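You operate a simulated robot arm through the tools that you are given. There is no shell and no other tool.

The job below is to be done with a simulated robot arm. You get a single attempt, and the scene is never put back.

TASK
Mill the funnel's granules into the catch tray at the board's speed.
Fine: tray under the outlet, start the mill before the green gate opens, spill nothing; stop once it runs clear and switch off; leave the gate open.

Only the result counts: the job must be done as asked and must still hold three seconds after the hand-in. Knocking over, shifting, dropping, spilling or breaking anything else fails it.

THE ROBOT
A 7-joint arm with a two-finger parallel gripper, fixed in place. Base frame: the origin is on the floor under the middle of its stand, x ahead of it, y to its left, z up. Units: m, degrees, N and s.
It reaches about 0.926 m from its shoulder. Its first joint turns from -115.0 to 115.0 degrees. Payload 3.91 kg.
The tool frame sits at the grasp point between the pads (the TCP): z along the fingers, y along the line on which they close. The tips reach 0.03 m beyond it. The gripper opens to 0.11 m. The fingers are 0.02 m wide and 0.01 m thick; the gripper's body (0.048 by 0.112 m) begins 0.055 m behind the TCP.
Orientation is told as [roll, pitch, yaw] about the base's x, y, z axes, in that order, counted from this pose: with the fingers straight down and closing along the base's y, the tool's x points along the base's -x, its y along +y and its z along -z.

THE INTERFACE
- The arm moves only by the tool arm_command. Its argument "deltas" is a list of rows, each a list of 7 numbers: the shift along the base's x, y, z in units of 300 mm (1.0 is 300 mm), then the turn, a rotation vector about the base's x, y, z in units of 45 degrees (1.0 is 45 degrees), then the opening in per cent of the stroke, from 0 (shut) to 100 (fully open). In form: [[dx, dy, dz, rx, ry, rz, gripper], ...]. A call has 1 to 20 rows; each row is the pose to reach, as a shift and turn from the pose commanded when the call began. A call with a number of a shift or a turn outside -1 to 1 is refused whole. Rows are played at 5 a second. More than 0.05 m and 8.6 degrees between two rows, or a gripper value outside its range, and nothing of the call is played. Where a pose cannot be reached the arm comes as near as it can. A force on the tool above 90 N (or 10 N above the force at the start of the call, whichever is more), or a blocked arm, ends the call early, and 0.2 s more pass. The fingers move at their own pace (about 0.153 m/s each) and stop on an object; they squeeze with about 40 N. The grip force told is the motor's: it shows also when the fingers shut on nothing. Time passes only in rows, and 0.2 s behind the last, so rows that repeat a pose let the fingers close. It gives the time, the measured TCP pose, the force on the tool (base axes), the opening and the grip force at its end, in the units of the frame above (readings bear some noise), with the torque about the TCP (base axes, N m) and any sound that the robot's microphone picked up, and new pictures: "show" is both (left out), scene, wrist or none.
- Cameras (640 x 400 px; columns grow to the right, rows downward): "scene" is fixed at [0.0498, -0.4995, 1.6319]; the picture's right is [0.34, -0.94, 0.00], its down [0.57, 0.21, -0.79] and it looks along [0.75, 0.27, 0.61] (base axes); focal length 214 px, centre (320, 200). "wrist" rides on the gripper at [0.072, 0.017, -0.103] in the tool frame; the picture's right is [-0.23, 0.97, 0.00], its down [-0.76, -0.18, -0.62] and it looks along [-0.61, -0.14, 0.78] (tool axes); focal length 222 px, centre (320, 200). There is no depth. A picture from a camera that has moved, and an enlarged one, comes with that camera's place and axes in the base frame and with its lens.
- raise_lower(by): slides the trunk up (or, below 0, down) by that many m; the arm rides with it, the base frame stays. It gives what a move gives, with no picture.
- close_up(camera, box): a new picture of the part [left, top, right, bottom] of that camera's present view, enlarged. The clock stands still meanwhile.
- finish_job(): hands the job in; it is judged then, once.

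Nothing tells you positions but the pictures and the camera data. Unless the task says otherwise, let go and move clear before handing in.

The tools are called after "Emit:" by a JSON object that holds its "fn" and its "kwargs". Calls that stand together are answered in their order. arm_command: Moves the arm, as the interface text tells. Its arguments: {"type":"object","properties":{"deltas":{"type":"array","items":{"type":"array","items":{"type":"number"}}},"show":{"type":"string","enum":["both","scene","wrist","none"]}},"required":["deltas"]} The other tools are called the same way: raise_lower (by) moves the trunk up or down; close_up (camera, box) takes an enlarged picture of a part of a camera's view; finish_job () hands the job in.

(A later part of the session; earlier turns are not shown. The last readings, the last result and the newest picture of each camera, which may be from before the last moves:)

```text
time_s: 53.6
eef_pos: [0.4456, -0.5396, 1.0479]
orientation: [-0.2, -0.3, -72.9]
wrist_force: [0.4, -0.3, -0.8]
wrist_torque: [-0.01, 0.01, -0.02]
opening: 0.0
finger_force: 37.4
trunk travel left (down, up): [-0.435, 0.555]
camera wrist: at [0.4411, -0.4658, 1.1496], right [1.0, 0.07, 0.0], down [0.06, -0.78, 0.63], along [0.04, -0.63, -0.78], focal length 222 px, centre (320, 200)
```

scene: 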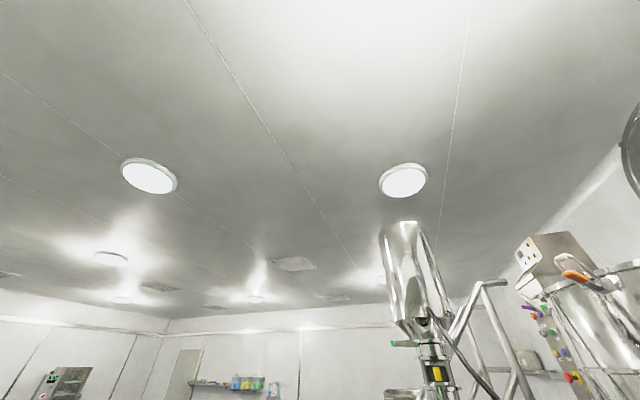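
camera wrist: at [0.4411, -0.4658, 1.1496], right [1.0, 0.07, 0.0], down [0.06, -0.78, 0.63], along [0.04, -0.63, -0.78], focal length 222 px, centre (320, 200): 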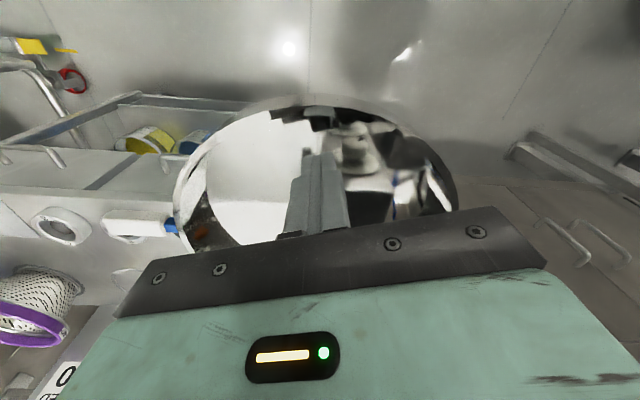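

The tips are inside the rim by about 3 cm. I'll descend to tip z≈0.98 and check the force.

Emit:
{"fn": "arm_command", "kwargs": {"deltas": [[0, 0, -0.04, 0, 0, 0, 0], [0, 0, -0.08, 0, 0, 0, 0], [0, 0, -0.12, 0, 0, 0, 0]], "show": "wrist"}}

```text
time_s: 54.4
eef_pos: [0.4451, -0.5408, 1.0109]
orientation: [-0.2, -0.3, -72.9]
wrist_force: [-0.1, 0.0, -0.2]
wrist_torque: [0.03, -0.01, 0.03]
opening: 0.0
finger_force: 38.2
trunk travel left (down, up): [-0.435, 0.555]
camera wrist: at [0.4414, -0.466, 1.1136], right [1.0, 0.07, 0.0], down [0.06, -0.78, 0.63], along [0.04, -0.63, -0.78], focal length 222 px, centre (320, 200)
```

wrist: 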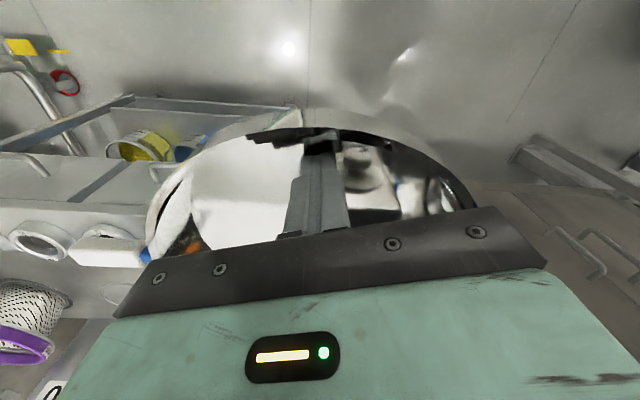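

No contact yet. Now I'll push gently along the arc about the post and watch whether the tray follows.

Emit:
{"fn": "arm_command", "kwargs": {"deltas": [[0, 0.04, 0, 0, 0, 0, 0], [0, 0.075, 0, 0, 0, 0, 0], [0.037, 0.11, 0, 0, 0, 0, 0], [0.075, 0.146, 0, 0, 0, 0, 0], [0.115, 0.182, 0, 0, 0, 0, 0], [0.156, 0.217, 0, 0, 0, 0, 0]], "show": "wrist"}}

```text
time_s: 55.8
eef_pos: [0.4922, -0.4748, 1.0097]
orientation: [-0.2, -0.2, -72.8]
wrist_force: [2.9, -4.2, 6.2]
wrist_torque: [0.06, -0.09, -0.03]
opening: 0.0001
finger_force: 37.6
trunk travel left (down, up): [-0.435, 0.555]
camera wrist: at [0.4882, -0.4, 1.1125], right [1.0, 0.07, 0.0], down [0.06, -0.78, 0.63], along [0.04, -0.63, -0.78], focal length 222 px, centre (320, 200)
```

wrist: 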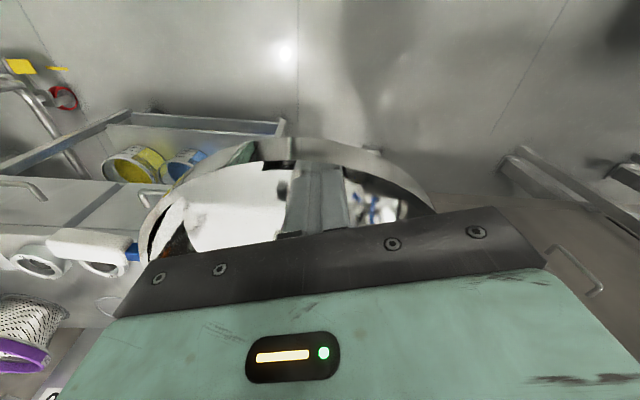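

The tray follows with only a few newtons. I'll continue the arc.

Emit:
{"fn": "arm_command", "kwargs": {"deltas": [[0.043, 0.033, 0, 0, 0, 0, 0], [0.086, 0.066, 0, 0, 0, 0, 0], [0.131, 0.096, 0, 0, 0, 0, 0], [0.176, 0.125, 0, 0, 0, 0, 0], [0.223, 0.152, 0, 0, 0, 0, 0], [0.27, 0.178, 0, 0, 0, 0, 0], [0.331, 0.207, 0, 0, 0, 0, 0], [0.393, 0.235, 0, 0, 0, 0, 0]], "show": "both"}}

```text
time_s: 57.6
eef_pos: [0.6012, -0.3996, 1.0099]
orientation: [-0.1, -0.4, -72.8]
wrist_force: [5.9, -12.4, 24.2]
wrist_torque: [0.03, -0.1, 0.06]
opening: 0.0
finger_force: 37.7
out of reach, approached as far as the arm can: row 8
trunk travel left (down, up): [-0.435, 0.555]
camera wrist: at [0.5959, -0.3248, 1.1125], right [1.0, 0.07, 0.0], down [0.05, -0.78, 0.63], along [0.04, -0.63, -0.78], focal length 222 px, centre (320, 200)
```

scene: 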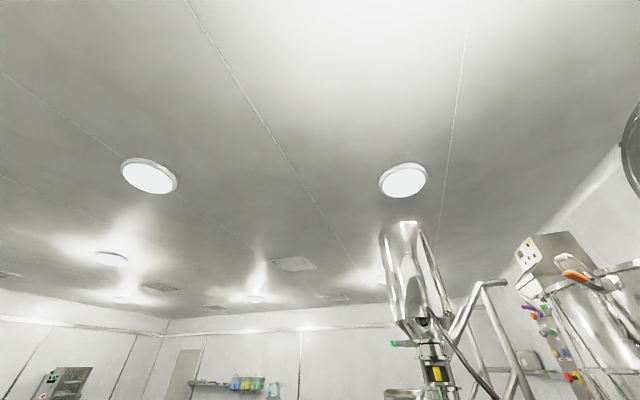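
wrist: 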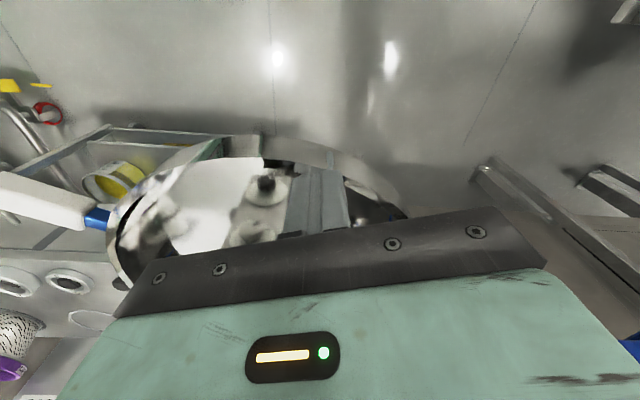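

The tray has swung about 24°, but the posture limit is near and the vertical force is rising. I'll release, rise, and re-engage by straddling the handle, now near (0.405, -0.44).

Emit:
{"fn": "arm_command", "kwargs": {"deltas": [[-0.03, -0.08, 0, 0, 0, 0, 0], [-0.03, -0.08, 0.14, 0, 0, 0, 0], [-0.03, -0.08, 0.28, 0, 0, 0, 0], [-0.03, -0.08, 0.42, 0, 0, 0, 0], [-0.1, -0.08, 0.5, 0, 0, 0.15, 50], [-0.2, -0.08, 0.55, 0, 0, 0.3, 100], [-0.3, -0.08, 0.6, 0, 0, 0.45, 100], [-0.4, -0.08, 0.6, 0, 0, 0.6, 100], [-0.5, -0.1, 0.6, 0, 0, 0.75, 100], [-0.6, -0.12, 0.6, 0, 0, 0.9, 100], [-0.65, -0.14, 0.6, 0, 0, 1.0, 100]], "show": "wrist"}}

Emit:
{"fn": "close_up", "kwargs": {"camera": "wrist", "box": [160, 20, 480, 220]}}

```text
time_s: 60.0
eef_pos: [0.4059, -0.4402, 1.1908]
orientation: [-0.2, -0.2, -27.7]
wrist_force: [2.1, -0.2, -0.6]
wrist_torque: [-0.02, 0.02, 0.02]
opening: 0.1101
finger_force: 0.1
out of reach, approached as far as the arm can: row 1, 2, 3, 4, 5
trunk travel left (down, up): [-0.435, 0.555]
camera wrist: at [0.3495, -0.3924, 1.2931], right [0.65, 0.76, 0.0], down [0.59, -0.51, 0.63], along [0.47, -0.41, -0.78], focal length 222 px, centre (320, 200)
```

wrist: 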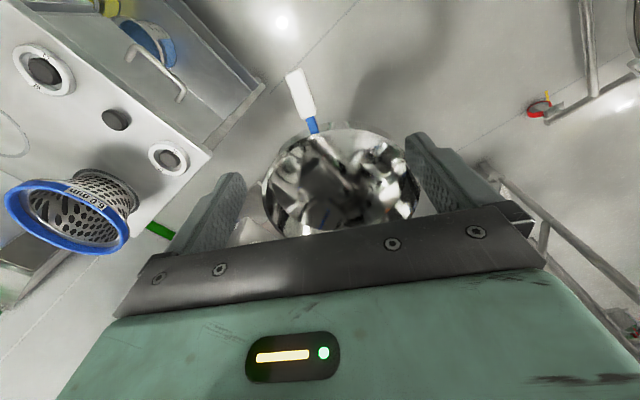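

```text
2.00 times, centred on (320, 120) of wrist
camera zoom: at [0.3495, -0.3924, 1.2931], right [0.65, 0.76, 0.0], down [0.59, -0.51, 0.63], along [0.47, -0.41, -0.78], focal length 444 px, centre (320, 360)
```

zoom: 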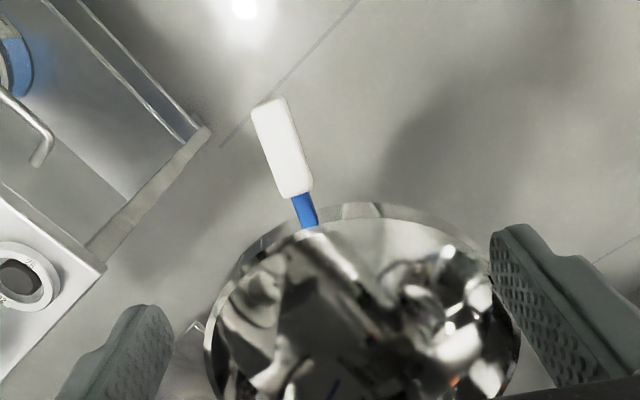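

The grip now lies from (0.363, -0.446) to (0.414, -0.466). I'll align the hand to it with the fingers half open and descend to straddle it.

Emit:
{"fn": "arm_command", "kwargs": {"deltas": [[-0.06, -0.053, 0, 0, 0, 0.118, 60], [-0.06, -0.053, -0.12, 0, 0, 0.118, 55], [-0.06, -0.053, -0.25, 0, 0, 0.118, 55], [-0.06, -0.053, -0.38, 0, 0, 0.118, 55], [-0.06, -0.053, -0.42, 0, 0, 0.118, 55]], "show": "wrist"}}

Emit:
{"fn": "close_up", "kwargs": {"camera": "wrist", "box": [160, 40, 480, 240]}}

```text
time_s: 61.2
eef_pos: [0.3886, -0.4576, 1.0619]
orientation: [-0.2, -0.3, -22.4]
wrist_force: [0.0, 0.3, -0.1]
wrist_torque: [0.02, 0.0, 0.02]
opening: 0.0607
finger_force: 0.1
trunk travel left (down, up): [-0.435, 0.555]
camera wrist: at [0.3285, -0.4138, 1.1656], right [0.58, 0.81, 0.0], down [0.63, -0.45, 0.63], along [0.51, -0.37, -0.78], focal length 222 px, centre (320, 200)
```

wrist: 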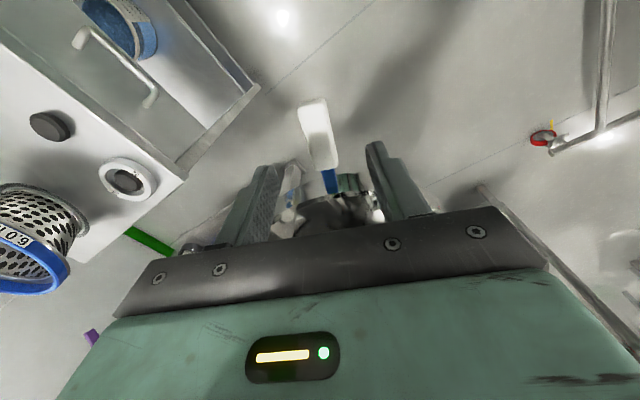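

```text
2.00 times, centred on (320, 140) of wrist
camera zoom: at [0.3285, -0.4138, 1.1656], right [0.58, 0.81, 0.0], down [0.63, -0.45, 0.63], along [0.51, -0.37, -0.78], focal length 444 px, centre (320, 320)
```

zoom: 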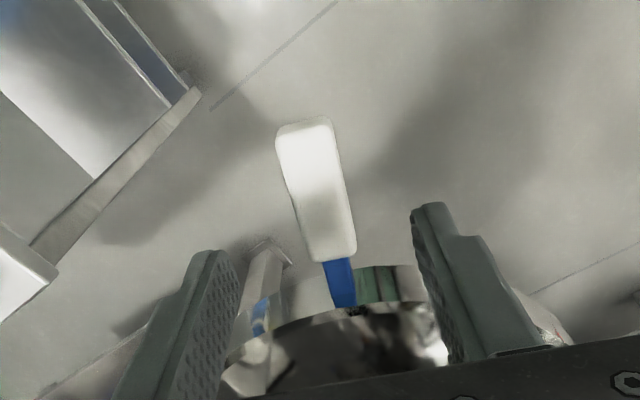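

The grip is centred between the fingers. I'll descend the remaining 6–7 cm.

Emit:
{"fn": "arm_command", "kwargs": {"deltas": [[0, 0, -0.08, 0, 0, 0, 55], [0, 0, -0.16, 0, 0, 0, 55], [0, 0, -0.22, 0, 0, 0, 55]], "show": "wrist"}}

```text
time_s: 62.0
eef_pos: [0.3866, -0.4576, 0.9987]
orientation: [-0.2, -0.1, -22.6]
wrist_force: [-0.1, -0.8, 0.6]
wrist_torque: [0.01, 0.01, 0.03]
opening: 0.0603
finger_force: 0.0
trunk travel left (down, up): [-0.435, 0.555]
camera wrist: at [0.3278, -0.4138, 1.1015], right [0.58, 0.81, 0.0], down [0.63, -0.45, 0.63], along [0.51, -0.37, -0.78], focal length 222 px, centre (320, 200)
```

wrist: 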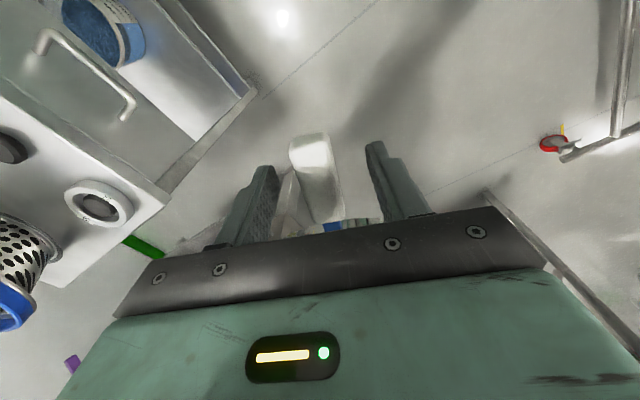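

The handle is straddled. Now I'll drive it along the arc about the post while turning the hand to match.

Emit:
{"fn": "arm_command", "kwargs": {"deltas": [[0.0907, 0.09, 0, 0, 0, -0.0889, 55], [0.188, 0.1733, 0, 0, 0, -0.1778, 55], [0.2903, 0.2497, 0, 0, 0, -0.2667, 55], [0.3983, 0.319, 0, 0, 0, -0.3556, 55]], "show": "wrist"}}

```text
time_s: 63.0
eef_pos: [0.5067, -0.3616, 0.999]
orientation: [-0.2, -0.1, -38.7]
wrist_force: [-0.1, -0.1, 1.1]
wrist_torque: [0.06, 0.0, 0.01]
opening: 0.0604
finger_force: 0.1
trunk travel left (down, up): [-0.435, 0.555]
camera wrist: at [0.4613, -0.303, 1.1016], right [0.79, 0.62, 0.0], down [0.48, -0.61, 0.63], along [0.39, -0.49, -0.78], focal length 222 px, centre (320, 200)
```

wrist: 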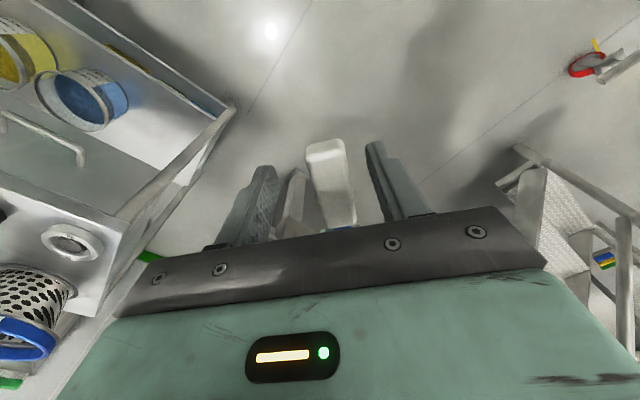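

It follows smoothly with almost no force. I'll continue to about 58° total, staying clear of the green gate.

Emit:
{"fn": "arm_command", "kwargs": {"deltas": [[0.1123, 0.0617, 0, 0, 0, -0.0889, 55], [0.2283, 0.115, 0, 0, 0, -0.1778, 55], [0.3483, 0.1603, 0, 0, 0, -0.2667, 55], [0.4707, 0.197, 0, 0, 0, -0.3556, 55], [0.5957, 0.225, 0, 0, 0, -0.4444, 55]], "show": "both"}}

```text
time_s: 64.2
eef_pos: [0.6858, -0.2923, 1.0005]
orientation: [-0.1, -0.2, -58.8]
wrist_force: [0.1, 0.1, -0.6]
wrist_torque: [0.02, -0.03, 0.03]
opening: 0.0606
finger_force: 0.1
trunk travel left (down, up): [-0.435, 0.555]
camera wrist: at [0.6639, -0.2225, 1.1031], right [0.95, 0.31, 0.0], down [0.24, -0.74, 0.63], along [0.19, -0.6, -0.78], focal length 222 px, centre (320, 200)
```

scene: 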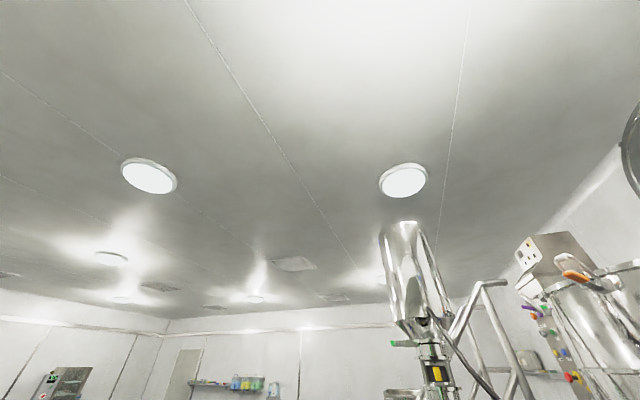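
wrist: 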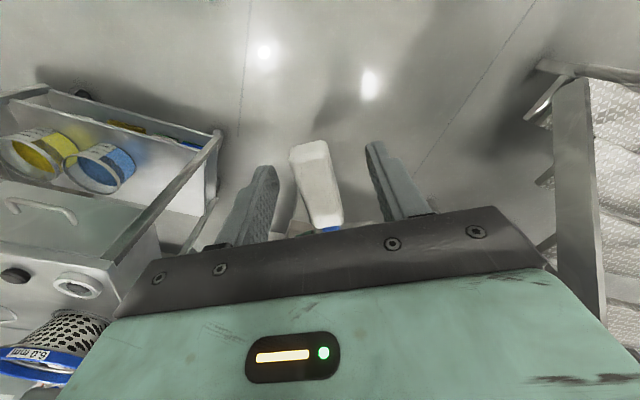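

The tray swings almost freely. The green gate is ahead, so I'll lean the hand back toward +y with the fingers still straddling the handle, keeping the wrist clear of the gate for the next part of the arc.

Emit:
{"fn": "arm_command", "kwargs": {"deltas": [[0, 0, 0, -0.13, -0.08, 0, 55], [0, 0, 0, -0.265, -0.162, 0, 55], [0, 0, 0, -0.4, -0.244, 0, 55], [0, 0, 0, -0.53, -0.325, 0, 55], [0, 0, 0, -0.663, -0.406, 0, 55]], "show": "wrist"}}

```text
time_s: 65.4
eef_pos: [0.6854, -0.2951, 0.9984]
orientation: [-0.1, -35.4, -58.6]
wrist_force: [0.2, 0.2, 0.2]
wrist_torque: [0.0, 0.03, 0.03]
opening: 0.0606
finger_force: 0.1
trunk travel left (down, up): [-0.435, 0.555]
camera wrist: at [0.6386, -0.1844, 1.0412], right [0.93, 0.35, 0.13], down [-0.02, -0.31, 0.95], along [0.37, -0.88, -0.29], focal length 222 px, centre (320, 200)
```

wrist: 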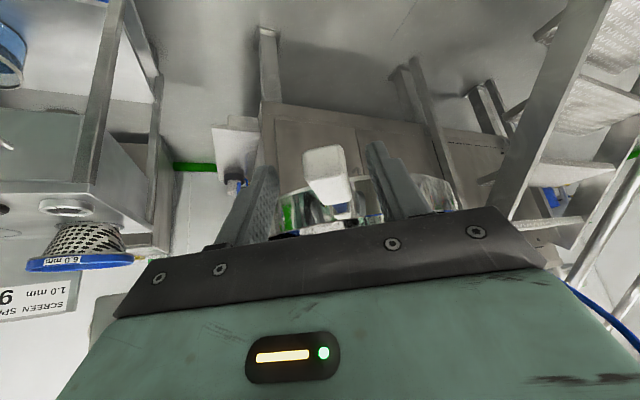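

The hand is leaning clear. I'll continue the arc.

Emit:
{"fn": "arm_command", "kwargs": {"deltas": [[0.126, 0.0207, 0, 0, 0, -0.0889, 55], [0.2537, 0.031, 0, 0, 0, -0.1778, 55], [0.3817, 0.032, 0, 0, 0, -0.2667, 55], [0.5093, 0.0247, 0, 0, 0, -0.3556, 55]], "show": "wrist"}}

```text
time_s: 66.4
eef_pos: [0.8383, -0.2861, 1.0005]
orientation: [-0.2, -35.2, -74.8]
wrist_force: [0.6, -1.4, 0.6]
wrist_torque: [0.04, -0.02, 0.03]
opening: 0.0601
finger_force: 0.2
trunk travel left (down, up): [-0.435, 0.555]
camera wrist: at [0.8235, -0.168, 1.0422], right [0.99, 0.08, 0.13], down [-0.1, -0.3, 0.95], along [0.11, -0.95, -0.29], focal length 222 px, centre (320, 200)
```

wrist: 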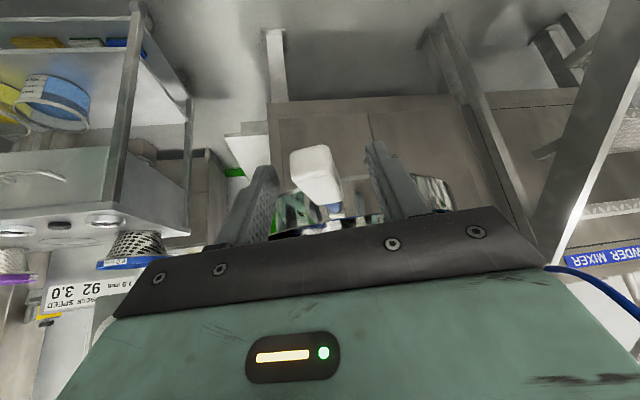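

The handle is still well inside the fork. I'll go a bit further until reach runs out.

Emit:
{"fn": "arm_command", "kwargs": {"deltas": [[0.127, -0.0163, 0, 0, 0, -0.0889, 55], [0.2213, -0.0343, 0, 0, 0, -0.1556, 55], [0.3147, -0.0573, 0, 0, 0, -0.2222, 55]], "show": "wrist"}}

```text
time_s: 67.2
eef_pos: [0.8934, -0.3004, 0.9734]
orientation: [-0.5, -35.1, -84.6]
wrist_force: [0.3, -1.7, -0.5]
wrist_torque: [0.07, 0.04, -0.03]
opening: 0.0607
finger_force: 0.1
out of reach, approached as far as the arm can: row 2, 3
trunk travel left (down, up): [-0.435, 0.555]
camera wrist: at [0.9007, -0.1809, 1.0161], right [0.99, -0.1, 0.13], down [-0.15, -0.28, 0.95], along [-0.06, -0.96, -0.29], focal length 222 px, centre (320, 200)
```

wrist: 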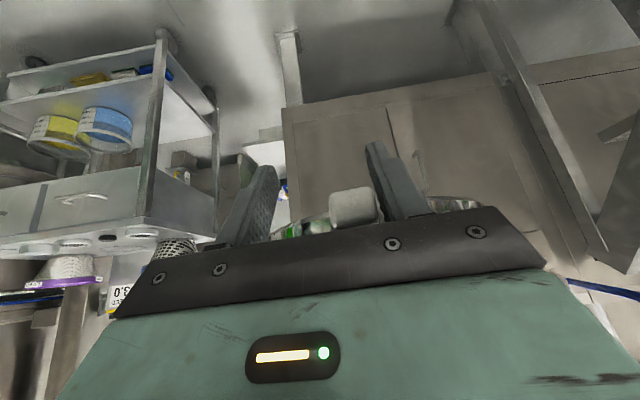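

The reach limit for this posture is here (tray about 81° round, ~19° to go). I'll withdraw the fork, re-orient with the fingers closed and pointing forward, and push the handle the rest of the way.

Emit:
{"fn": "arm_command", "kwargs": {"deltas": [[0, 0.1, 0.13, 0, 0, 0, 55], [0, 0.2, 0.27, 0, 0, 0, 55], [-0.1, 0.24, 0.36, 0, 0, 0.1, 55], [-0.2, 0.26, 0.42, 0, 0, 0.25, 30], [-0.3, 0.28, 0.45, 0, 0, 0.4, 0], [-0.4, 0.3, 0.45, 0, 0, 0.55, 0], [-0.5, 0.3, 0.45, 0, 0, 0.7, 0], [-0.5, 0.3, 0.45, 0, 0, 0.85, 0], [-0.5, 0.3, 0.45, 0, 0, 1.0, 0]], "show": "wrist"}}

```text
refused: row 2 steps farther than a row can; nothing moved
```

Emit:
{"fn": "arm_command", "kwargs": {"deltas": [[0, 0.09, 0.12, 0, 0, 0, 55], [0, 0.18, 0.24, 0, 0, 0, 55], [-0.1, 0.22, 0.32, 0, 0, 0.1, 55], [-0.2, 0.26, 0.4, 0, 0, 0.25, 30], [-0.3, 0.28, 0.45, 0, 0, 0.4, 0], [-0.4, 0.3, 0.45, 0, 0, 0.55, 0], [-0.5, 0.3, 0.45, 0, 0, 0.7, 0], [-0.5, 0.3, 0.45, 0, 0, 0.85, 0], [-0.5, 0.3, 0.45, 0, 0, 1.0, 0]], "show": "wrist"}}

```text
time_s: 69.2
eef_pos: [0.8278, -0.2119, 1.1955]
orientation: [-0.3, -35.1, -39.4]
wrist_force: [0.8, -0.2, -0.4]
wrist_torque: [0.02, 0.0, 0.01]
opening: 0.0
finger_force: 37.7
out of reach, approached as far as the arm can: row 1, 2, 3, 4, 5, 6, 7, 8, 9
trunk travel left (down, up): [-0.435, 0.555]
camera wrist: at [0.7471, -0.1228, 1.2377], right [0.76, 0.63, 0.13], down [0.09, -0.3, 0.95], along [0.64, -0.71, -0.29], focal length 222 px, centre (320, 200)
```

wrist: 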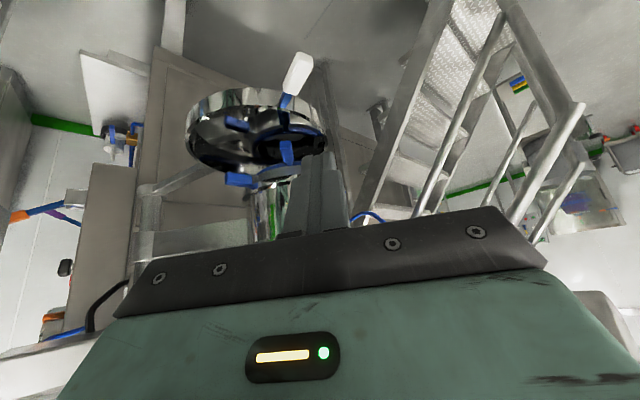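

Now I can see the tray, its handle and the mill's bottom with blue tabs. I'll zoom to judge the alignment.

Emit:
{"fn": "close_up", "kwargs": {"camera": "wrist", "box": [160, 40, 360, 240]}}

```text
2.00 times, centred on (260, 140) of wrist
camera zoom: at [0.7471, -0.1228, 1.2377], right [0.76, 0.63, 0.13], down [0.09, -0.3, 0.95], along [0.64, -0.71, -0.29], focal length 444 px, centre (440, 320)
```

zoom: 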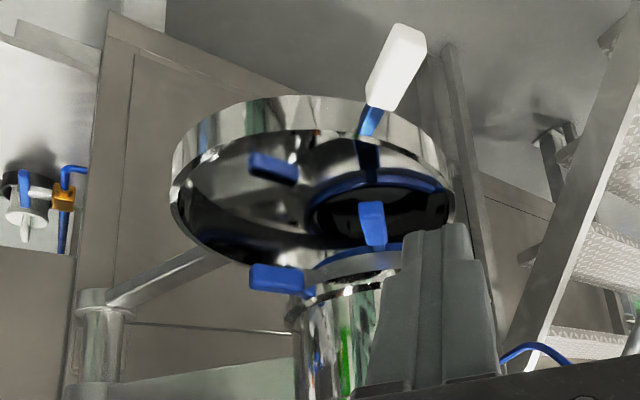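

The outlet's open underside is visible mirrored in the pan, and the tray needs roughly another 20° to sit under it. I'll level the fingers and point them forward, behind the handle.

Emit:
{"fn": "arm_command", "kwargs": {"deltas": [[-0.05, 0, -0.02, -0.105, -0.13, 0, 0], [-0.1, 0, -0.04, -0.21, -0.26, 0, 0], [-0.15, 0, -0.06, -0.315, -0.39, 0, 0], [-0.2, 0, -0.08, -0.42, -0.52, 0, 0], [-0.25, 0, -0.1, -0.525, -0.64, 0, 0], [-0.3, 0, -0.12, -0.63, -0.77, 0, 0]], "show": "none"}}

Emit:
{"fn": "arm_command", "kwargs": {"deltas": [[0, 0, 0, 0, 0, 0.11, 0], [0, 0, 0, 0, 0, 0.22, 0], [0, 0, 0, 0, 0, 0.33, 0], [0, 0, 0, 0, 0, 0.43, 0]], "show": "both"}}

```text
time_s: 70.6
eef_pos: [0.9046, -0.1918, 1.311]
orientation: [0.7, -80.0, -40.5]
wrist_force: [0.2, -0.5, -0.1]
wrist_torque: [0.02, 0.0, -0.02]
opening: 0.0
finger_force: 37.1
out of reach, approached as far as the arm can: row 1, 2, 3, 4, 5, 6
trunk travel left (down, up): [-0.435, 0.555]
```

```text
time_s: 71.6
eef_pos: [0.9244, -0.1902, 1.3292]
orientation: [0.7, -79.9, -21.1]
wrist_force: [-0.1, -0.3, 0.1]
wrist_torque: [-0.04, 0.0, -0.02]
opening: 0.0001
finger_force: 37.7
out of reach, approached as far as the arm can: row 1, 2, 3, 4
trunk travel left (down, up): [-0.435, 0.555]
camera wrist: at [0.8228, -0.1354, 1.2759], right [0.38, 0.9, 0.23], down [-0.51, 0.0, 0.86], along [0.77, -0.44, 0.46], focal length 222 px, centre (320, 200)
```

scene: 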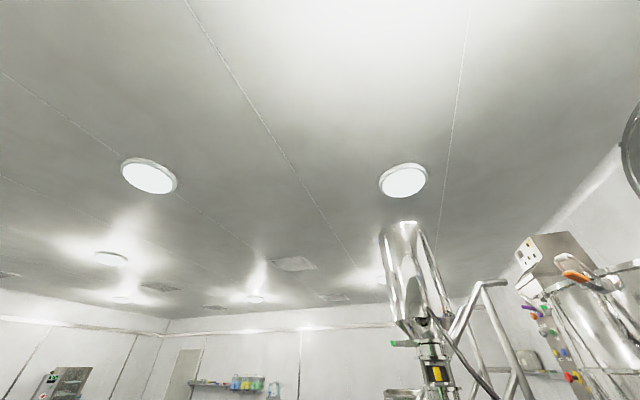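
wrist: 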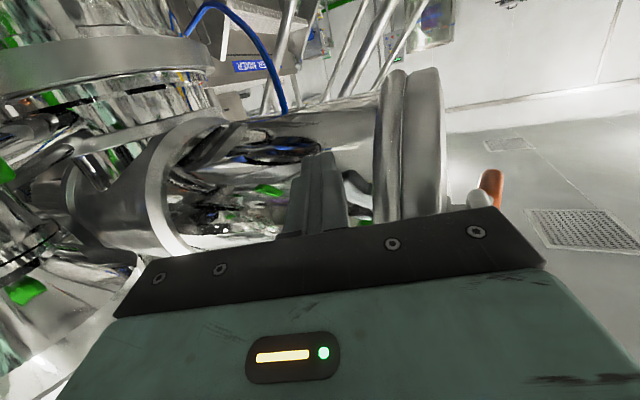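

The arm needs the shoulder well below the hand for this level posture, so I'll lower the trunk (the hand stays clear of the tray) and then reposition behind the handle.

Emit:
{"fn": "raise_lower", "kwargs": {"by": -0.2}}

Emit:
{"fn": "arm_command", "kwargs": {"deltas": [[-0.08, 0, 0, 0, 0, 0, 0], [-0.16, 0, 0, 0, 0, 0, 0], [-0.24, -0.02, 0, 0, 0, 0, 0], [-0.32, -0.04, 0, 0, 0, 0, 0], [-0.4, -0.06, 0, 0, 0, 0, 0]], "show": "wrist"}}

```text
time_s: 73.8
eef_pos: [0.9229, -0.1909, 1.1294]
orientation: [1.0, -79.9, -21.2]
wrist_force: [0.2, 0.6, 0.3]
wrist_torque: [-0.01, -0.01, 0.01]
opening: 0.0
finger_force: 37.9
trunk travel left (down, up): [-0.235, 0.755]
```

```text
time_s: 75.0
eef_pos: [0.8525, -0.2118, 1.1923]
orientation: [0.8, -79.8, -21.2]
wrist_force: [0.0, -0.3, -0.8]
wrist_torque: [-0.05, -0.04, -0.02]
opening: 0.0001
finger_force: 38.0
out of reach, approached as far as the arm can: row 1, 2, 3, 4, 5
trunk travel left (down, up): [-0.235, 0.755]
camera wrist: at [0.7523, -0.1556, 1.1381], right [0.38, 0.9, 0.23], down [-0.51, 0.0, 0.86], along [0.77, -0.44, 0.46], focal length 222 px, centre (320, 200)
```

wrist: 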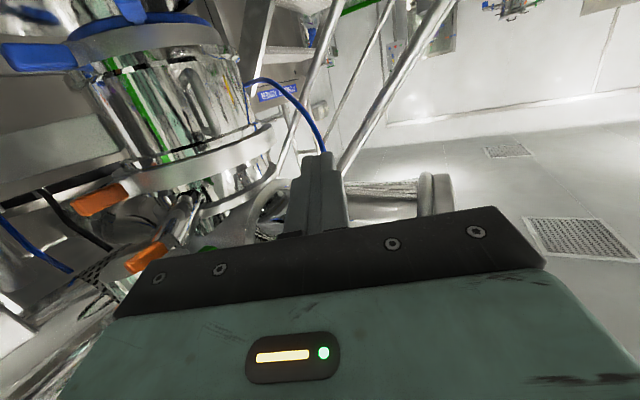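

The arm seems stuck near full stretch in this posture. I'll test a small downward and sideways motion to see which direction frees it.

Emit:
{"fn": "arm_command", "kwargs": {"deltas": [[0, 0.05, -0.05, 0, 0.1, 0, 0], [0, 0.1, -0.1, 0, 0.2, 0, 0], [0, 0.15, -0.15, 0, 0.3, 0, 0], [0, 0.2, -0.2, 0, 0.4, 0, 0]], "show": "none"}}

```text
time_s: 76.0
eef_pos: [0.8472, -0.1557, 1.1235]
orientation: [-13.1, -62.3, -7.8]
wrist_force: [0.3, 0.4, 0.1]
wrist_torque: [0.02, 0.0, 0.03]
opening: 0.0
finger_force: 37.6
out of reach, approached as far as the arm can: row 3, 4
trunk travel left (down, up): [-0.235, 0.755]
```

That moved it a little. Now I'll try retracting straight toward the shoulder.

Emit:
{"fn": "arm_command", "kwargs": {"deltas": [[-0.09, 0.0, -0.1, 0, 0, 0, 0], [-0.18, 0.0, -0.2, 0, 0, 0, 0], [-0.27, 0.0, -0.3, 0, 0, 0, 0], [-0.36, 0.0, -0.4, 0, 0, 0, 0]], "show": "wrist"}}

```text
time_s: 77.0
eef_pos: [0.7364, -0.1532, 1.0037]
orientation: [-13.1, -62.4, -7.8]
wrist_force: [0.0, 0.8, -0.7]
wrist_torque: [0.0, 0.03, -0.03]
opening: 0.0
finger_force: 37.6
trunk travel left (down, up): [-0.235, 0.755]
camera wrist: at [0.6246, -0.0966, 0.9834], right [0.43, 0.9, 0.1], down [-0.22, 0.0, 0.97], along [0.88, -0.44, 0.2], focal length 222 px, centre (320, 200)
```

wrist: 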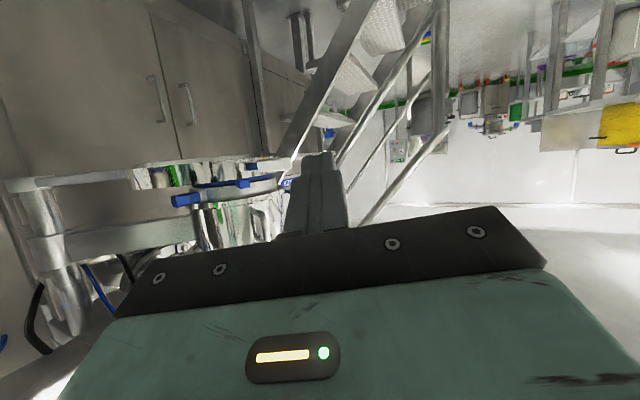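

It's free again at (0.736, -0.153, 1.004). I'll zoom on the tray and mill from this level viewpoint.

Emit:
{"fn": "close_up", "kwargs": {"camera": "wrist", "box": [120, 110, 340, 250]}}

```text
2.86 times, centred on (230, 180) of wrist
camera zoom: at [0.6246, -0.0966, 0.9834], right [0.43, 0.9, 0.1], down [-0.22, 0.0, 0.97], along [0.88, -0.44, 0.2], focal length 635 px, centre (577, 257)
```

zoom: 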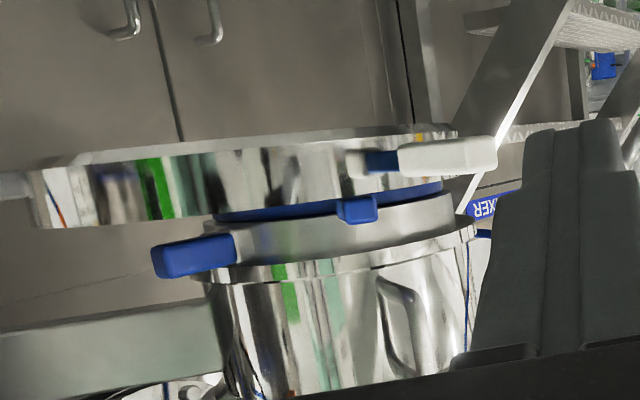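

The pan centre is at about (0.913, -0.47) and the mill axis at (1.046, -0.542), so about 22° of swing remains. The finger direction (azimuth -22°, slightly down) already suits pushing, so I'll move to just behind the handle.

Emit:
{"fn": "arm_command", "kwargs": {"deltas": [[0.06, -0.1, 0, 0, 0, 0, 0], [0.12, -0.2, 0, 0, 0, 0, 0], [0.19, -0.3, 0, 0, 0, 0, 0], [0.25, -0.4, 0, 0, 0, 0, 0], [0.32, -0.48, 0, 0, 0, 0, 0]], "show": "wrist"}}

Emit:
{"fn": "close_up", "kwargs": {"camera": "wrist", "box": [160, 60, 400, 240]}}

```text
time_s: 78.2
eef_pos: [0.8338, -0.2987, 1.0046]
orientation: [-13.2, -62.4, -7.8]
wrist_force: [-0.7, -0.2, 0.8]
wrist_torque: [-0.03, 0.03, 0.0]
opening: 0.0
finger_force: 37.5
trunk travel left (down, up): [-0.235, 0.755]
camera wrist: at [0.7215, -0.2437, 0.9847], right [0.43, 0.9, 0.1], down [-0.22, 0.0, 0.97], along [0.88, -0.44, 0.2], focal length 222 px, centre (320, 200)
```

wrist: 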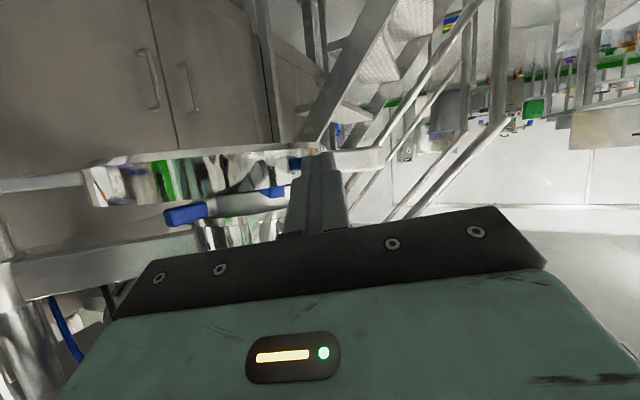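

```text
2.22 times, centred on (280, 150) of wrist
camera zoom: at [0.7215, -0.2437, 0.9847], right [0.43, 0.9, 0.1], down [-0.22, 0.0, 0.97], along [0.88, -0.44, 0.2], focal length 494 px, centre (409, 311)
```

zoom: 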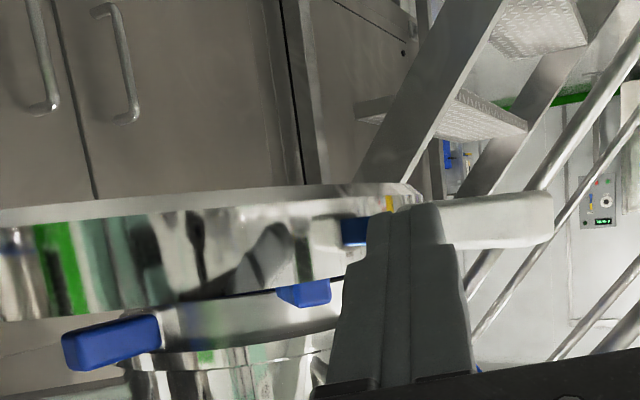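

Contact would land near the handle root, and full reach needs a higher shoulder. I'll step aside to +y, raise the trunk by 0.28 m, and bring the hand back down to the same height.

Emit:
{"fn": "arm_command", "kwargs": {"deltas": [[-0.05, 0.12, 0, 0, 0, 0, 0], [-0.1, 0.24, 0, 0, 0, 0, 0], [-0.15, 0.36, 0, 0, 0, 0, 0], [-0.15, 0.48, 0, 0, 0, 0, 0]], "show": "none"}}

Emit:
{"fn": "raise_lower", "kwargs": {"by": 0.28}}

Emit:
{"fn": "arm_command", "kwargs": {"deltas": [[0, 0, -0.15, 0, 0, 0, 0], [0, 0, -0.3, 0, 0, 0, 0], [0, 0, -0.45, 0, 0, 0, 0], [0, 0, -0.6, 0, 0, 0, 0], [0, 0, -0.75, 0, 0, 0, 0], [0, 0, -0.9, 0, 0, 0, 0], [0, 0, -0.95, 0, 0, 0, 0]], "show": "wrist"}}

```text
time_s: 79.2
eef_pos: [0.7888, -0.1551, 1.005]
orientation: [-13.1, -62.2, -7.9]
wrist_force: [-0.4, 0.2, -0.3]
wrist_torque: [0.01, -0.03, 0.03]
opening: 0.0004
finger_force: 38.4
trunk travel left (down, up): [-0.235, 0.755]
```

```text
time_s: 82.0
eef_pos: [0.7884, -0.1541, 1.2853]
orientation: [-13.2, -62.2, -7.9]
wrist_force: [-0.3, -0.3, -1.2]
wrist_torque: [0.0, 0.0, -0.01]
opening: 0.0001
finger_force: 38.0
trunk travel left (down, up): [-0.515, 0.475]
```

```text
time_s: 83.6
eef_pos: [0.7893, -0.1547, 1.0002]
orientation: [-13.1, -62.3, -7.9]
wrist_force: [-0.8, 0.4, -0.5]
wrist_torque: [0.0, -0.01, 0.01]
opening: 0.0001
finger_force: 38.0
trunk travel left (down, up): [-0.515, 0.475]
camera wrist: at [0.6779, -0.0989, 0.9809], right [0.43, 0.9, 0.1], down [-0.22, 0.0, 0.98], along [0.88, -0.44, 0.2], focal length 222 px, centre (320, 200)
```

wrist: 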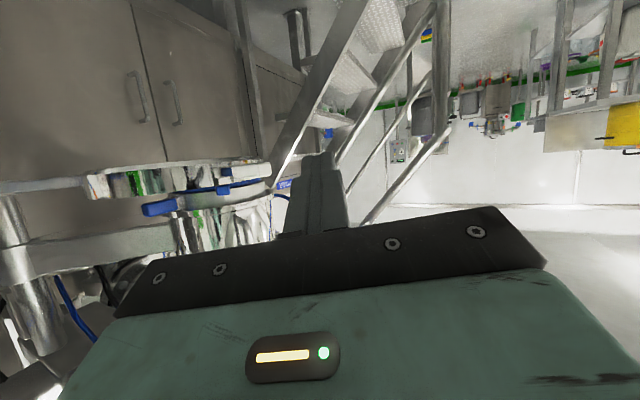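

Everything is reachable now. I'll move in behind the handle, closer to its tip this time.

Emit:
{"fn": "arm_command", "kwargs": {"deltas": [[0.02, -0.12, 0, 0, 0, 0, 0], [0.05, -0.24, 0, 0, 0, 0, 0], [0.09, -0.36, 0, 0, 0, 0, 0], [0.137, -0.433, 0, 0, 0, 0, 0]], "show": "wrist"}}

Emit:
{"fn": "close_up", "kwargs": {"camera": "wrist", "box": [160, 60, 400, 240]}}

```text
time_s: 84.6
eef_pos: [0.831, -0.2842, 1.0]
orientation: [-13.0, -62.3, -7.9]
wrist_force: [-0.5, -0.5, -0.2]
wrist_torque: [-0.01, 0.05, -0.01]
opening: 0.0
finger_force: 37.7
trunk travel left (down, up): [-0.515, 0.475]
camera wrist: at [0.7189, -0.2286, 0.9808], right [0.43, 0.9, 0.1], down [-0.22, 0.0, 0.98], along [0.88, -0.44, 0.2], focal length 222 px, centre (320, 200)
```

wrist: 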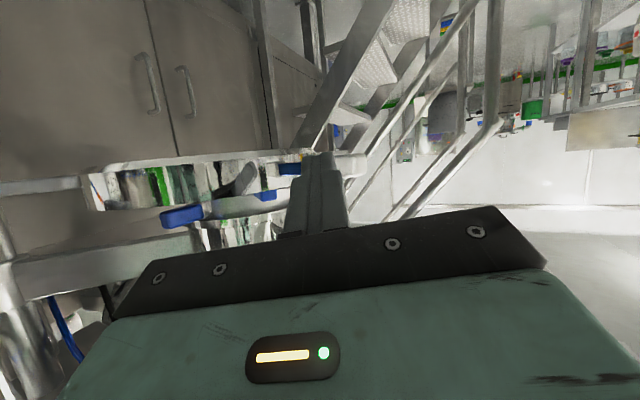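

```text
2.22 times, centred on (280, 150) of wrist
camera zoom: at [0.7189, -0.2286, 0.9808], right [0.43, 0.9, 0.1], down [-0.22, 0.0, 0.98], along [0.88, -0.44, 0.2], focal length 494 px, centre (409, 311)
```

zoom: 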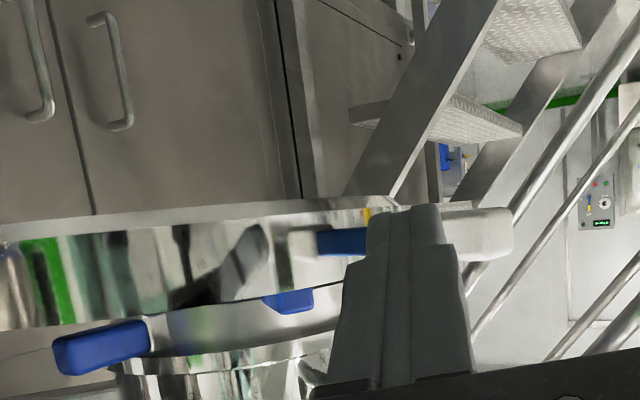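

The fingertips are level with the handle and right behind it. I'll push gently along the arc.

Emit:
{"fn": "arm_command", "kwargs": {"deltas": [[0.04, -0.004, 0, 0, 0, 0, 0], [0.073, -0.008, 0, 0, 0, 0, 0], [0.118, -0.017, 0, 0, 0, 0, 0], [0.163, -0.027, 0, 0, 0, 0, 0], [0.208, -0.04, 0, 0, 0, 0, 0], [0.253, -0.052, 0, 0, 0, 0, 0], [0.3, -0.065, 0, 0, 0, 0, 0], [0.347, -0.078, 0, 0, 0, 0, 0]], "show": "wrist"}}

Emit:
{"fn": "close_up", "kwargs": {"camera": "wrist", "box": [160, 60, 400, 240]}}

```text
time_s: 86.4
eef_pos: [0.934, -0.3073, 1.0003]
orientation: [-13.1, -62.1, -8.0]
wrist_force: [0.8, 0.3, 0.0]
wrist_torque: [0.0, -0.02, -0.01]
opening: 0.0
finger_force: 37.3
trunk travel left (down, up): [-0.515, 0.475]
camera wrist: at [0.8222, -0.2525, 0.98], right [0.43, 0.9, 0.1], down [-0.22, 0.0, 0.98], along [0.88, -0.44, 0.2], focal length 222 px, centre (320, 200)
```

wrist: 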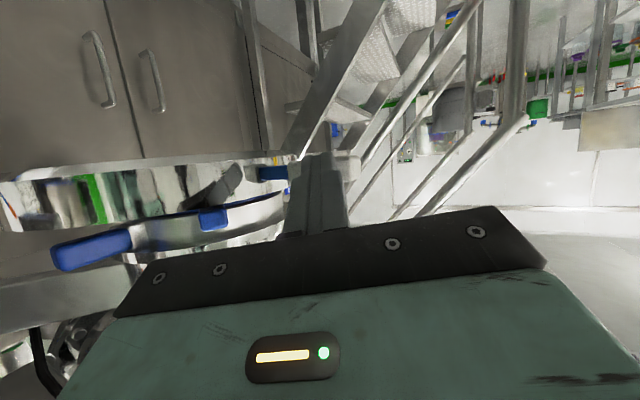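

```text
2.22 times, centred on (280, 150) of wrist
camera zoom: at [0.8222, -0.2525, 0.98], right [0.43, 0.9, 0.1], down [-0.22, 0.0, 0.98], along [0.88, -0.44, 0.2], focal length 494 px, centre (409, 311)
```

zoom: 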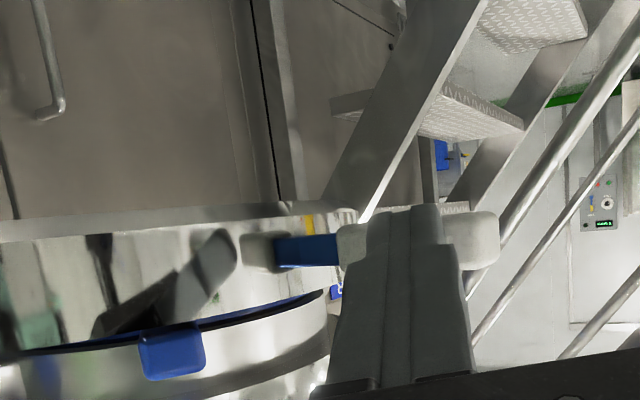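

The tray follows with negligible force. I'll continue another 9° or so.

Emit:
{"fn": "arm_command", "kwargs": {"deltas": [[0.043, -0.016, 0, 0, 0, 0, 0], [0.087, -0.033, 0, 0, 0, 0, 0], [0.131, -0.053, 0, 0, 0, 0, 0], [0.175, -0.073, 0, 0, 0, 0, 0], [0.218, -0.093, 0, 0, 0, 0, 0], [0.26, -0.113, 0, 0, 0, 0, 0]], "show": "wrist"}}

Emit:
{"fn": "close_up", "kwargs": {"camera": "wrist", "box": [100, 60, 400, 260]}}

```text
time_s: 87.8
eef_pos: [1.0125, -0.3414, 0.9996]
orientation: [-13.0, -62.3, -8.0]
wrist_force: [0.2, 0.9, -0.5]
wrist_torque: [0.0, -0.01, 0.03]
opening: 0.0
finger_force: 37.3
trunk travel left (down, up): [-0.515, 0.475]
camera wrist: at [0.8995, -0.2857, 0.98], right [0.43, 0.9, 0.1], down [-0.22, 0.0, 0.98], along [0.88, -0.44, 0.2], focal length 222 px, centre (320, 200)
```

wrist: 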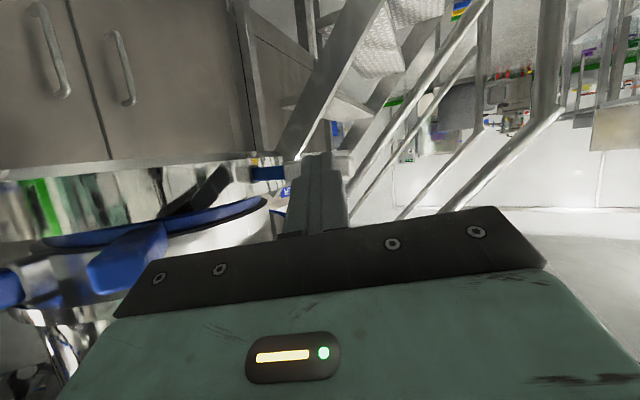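

```text
2.00 times, centred on (250, 160) of wrist
camera zoom: at [0.8995, -0.2857, 0.98], right [0.43, 0.9, 0.1], down [-0.22, 0.0, 0.98], along [0.88, -0.44, 0.2], focal length 444 px, centre (460, 280)
```

zoom: 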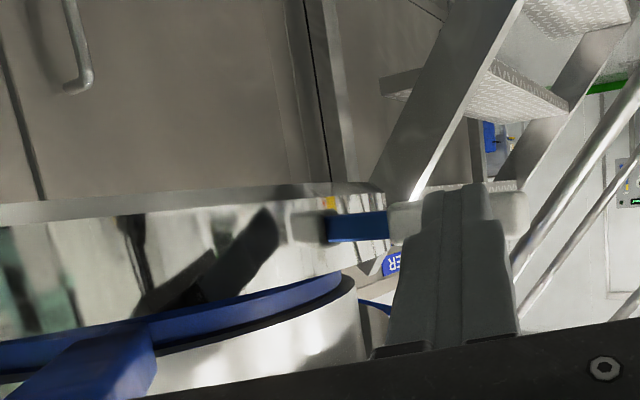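

I'm on the white grip with about 2° left by my estimate. I'll nudge a little further, watching force for a stop.

Emit:
{"fn": "arm_command", "kwargs": {"deltas": [[0.014, -0.008, 0, 0, 0, 0, 0], [0.028, -0.017, 0, 0, 0, 0, 0], [0.042, -0.025, 0, 0, 0, 0, 0], [0.057, -0.033, 0, 0, 0, 0, 0]], "show": "wrist"}}

```text
time_s: 88.8
eef_pos: [1.0285, -0.3514, 0.9995]
orientation: [-13.0, -62.3, -7.9]
wrist_force: [-0.7, 0.1, -0.3]
wrist_torque: [0.0, 0.06, 0.02]
opening: 0.0001
finger_force: 37.7
trunk travel left (down, up): [-0.515, 0.475]
camera wrist: at [0.9165, -0.2959, 0.9803], right [0.43, 0.9, 0.1], down [-0.22, 0.0, 0.98], along [0.88, -0.44, 0.2], focal length 222 px, centre (320, 200)
```

wrist: 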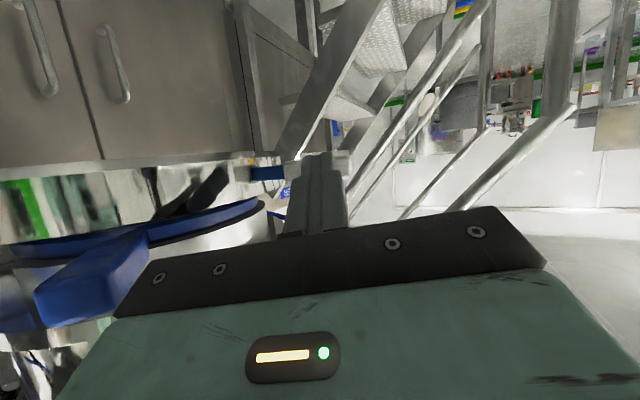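

I'll back away along the approach line and check alignment from the earlier level viewpoint.

Emit:
{"fn": "arm_command", "kwargs": {"deltas": [[-0.1, 0.04, 0, 0, 0, 0, 0], [-0.2, 0.09, 0, 0, 0, 0, 0], [-0.3, 0.14, 0, 0, 0, 0, 0], [-0.4, 0.2, 0, 0, 0, 0, 0], [-0.5, 0.27, 0, 0, 0, 0, 0], [-0.6, 0.35, 0, 0, 0, 0, 0], [-0.7, 0.44, 0, 0, 0, 0, 0], [-0.8, 0.53, 0, 0, 0, 0, 0], [-0.9, 0.6, 0, 0, 0, 0, 0], [-0.98, 0.663, 0, 0, 0, 0, 0]], "show": "wrist"}}

Emit:
{"fn": "close_up", "kwargs": {"camera": "wrist", "box": [120, 110, 340, 250]}}

```text
time_s: 91.0
eef_pos: [0.7343, -0.1547, 1.0007]
orientation: [-13.2, -62.3, -7.8]
wrist_force: [-0.1, -0.1, -0.3]
wrist_torque: [0.0, 0.04, 0.02]
opening: 0.0
finger_force: 37.5
trunk travel left (down, up): [-0.515, 0.475]
camera wrist: at [0.6218, -0.097, 0.9807], right [0.43, 0.9, 0.1], down [-0.22, 0.0, 0.98], along [0.88, -0.44, 0.2], focal length 222 px, centre (320, 200)
```

wrist: 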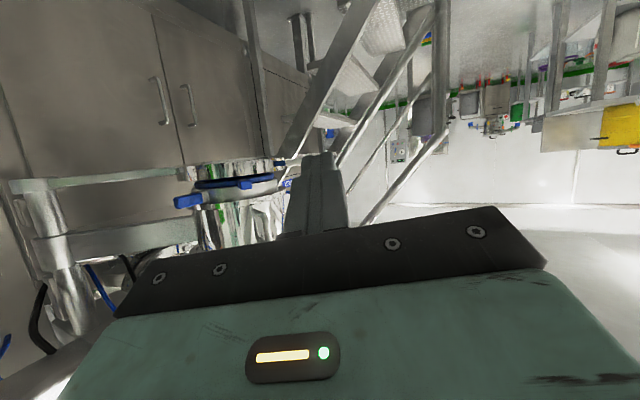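

```text
2.86 times, centred on (230, 180) of wrist
camera zoom: at [0.6218, -0.097, 0.9807], right [0.43, 0.9, 0.1], down [-0.22, 0.0, 0.98], along [0.88, -0.44, 0.2], focal length 635 px, centre (577, 257)
```

zoom: 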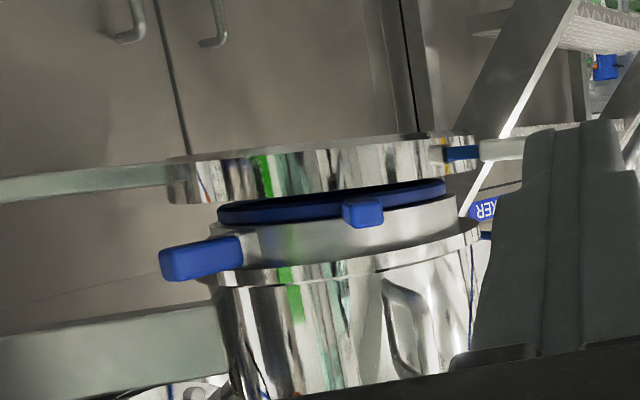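

The pan now sits under the mill's bottom ring, with centre bearings agreeing within 0.2° and distances within about 1–2 cm. Next I'll go to the console to look at the IN LINE lamp and set the controls, starting by moving back and up.

Emit:
{"fn": "arm_command", "kwargs": {"deltas": [[-0.1, -0.05, 0.06, 0.02, 0.03, 0.04, 0], [-0.2, -0.1, 0.12, 0.04, 0.06, 0.08, 0], [-0.3, -0.15, 0.18, 0.06, 0.09, 0.12, 0], [-0.4, -0.2, 0.24, 0.08, 0.12, 0.16, 0], [-0.5, -0.25, 0.3, 0.1, 0.15, 0.2, 0], [-0.6, -0.3, 0.36, 0.12, 0.18, 0.25, 0], [-0.7, -0.37, 0.42, 0.14, 0.21, 0.3, 0], [-0.8, -0.45, 0.48, 0.16, 0.24, 0.35, 0], [-0.9, -0.53, 0.54, 0.19, 0.27, 0.4, 0], [-0.98, -0.62, 0.6, 0.19, 0.27, 0.4, 0]], "show": "wrist"}}

```text
time_s: 93.2
eef_pos: [0.4388, -0.3377, 1.1813]
orientation: [0.4, -49.6, -0.9]
wrist_force: [-0.1, -0.6, 0.4]
wrist_torque: [-0.02, 0.03, 0.01]
opening: 0.0
finger_force: 38.0
out of reach, approached as far as the arm can: row 3
trunk travel left (down, up): [-0.515, 0.475]
camera wrist: at [0.3146, -0.3203, 1.1924], right [0.16, 0.97, 0.18], down [0.02, -0.18, 0.98], along [0.99, -0.15, -0.05], focal length 222 px, centre (320, 200)
```

wrist: 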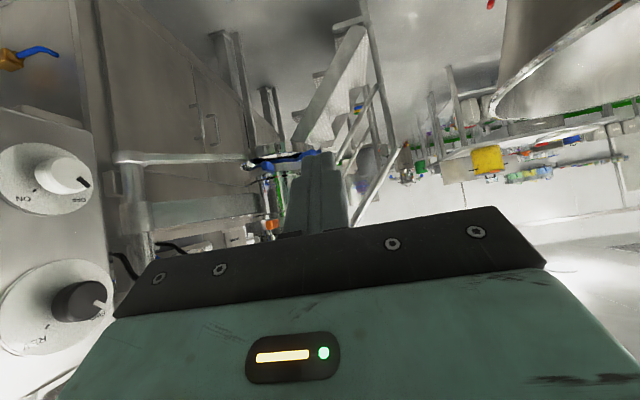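

From here I can check alignment from a different bearing, so I'll zoom on the mill and tray.

Emit:
{"fn": "close_up", "kwargs": {"camera": "wrist", "box": [220, 120, 320, 200]}}

Emit:
{"fn": "close_up", "kwargs": {"camera": "wrist", "box": [0, 120, 130, 330]}}

```text
5.00 times, centred on (270, 160) of wrist
camera zoom: at [0.3146, -0.3203, 1.1924], right [0.16, 0.97, 0.18], down [0.02, -0.18, 0.98], along [0.99, -0.15, -0.05], focal length 1111 px, centre (570, 400)
```

zoom: 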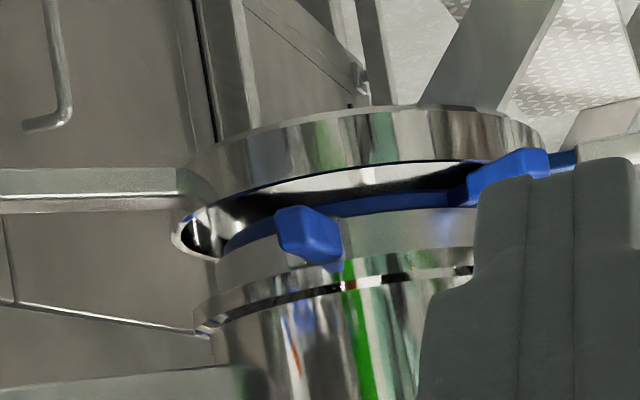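

```text
1.90 times, centred on (65, 225) of wrist
camera zoom: at [0.3146, -0.3203, 1.1924], right [0.16, 0.97, 0.18], down [0.02, -0.18, 0.98], along [0.99, -0.15, -0.05], focal length 423 px, centre (806, 152)
```

zoom: 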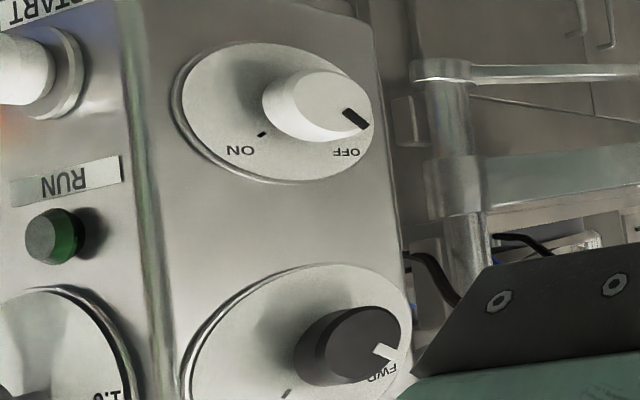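

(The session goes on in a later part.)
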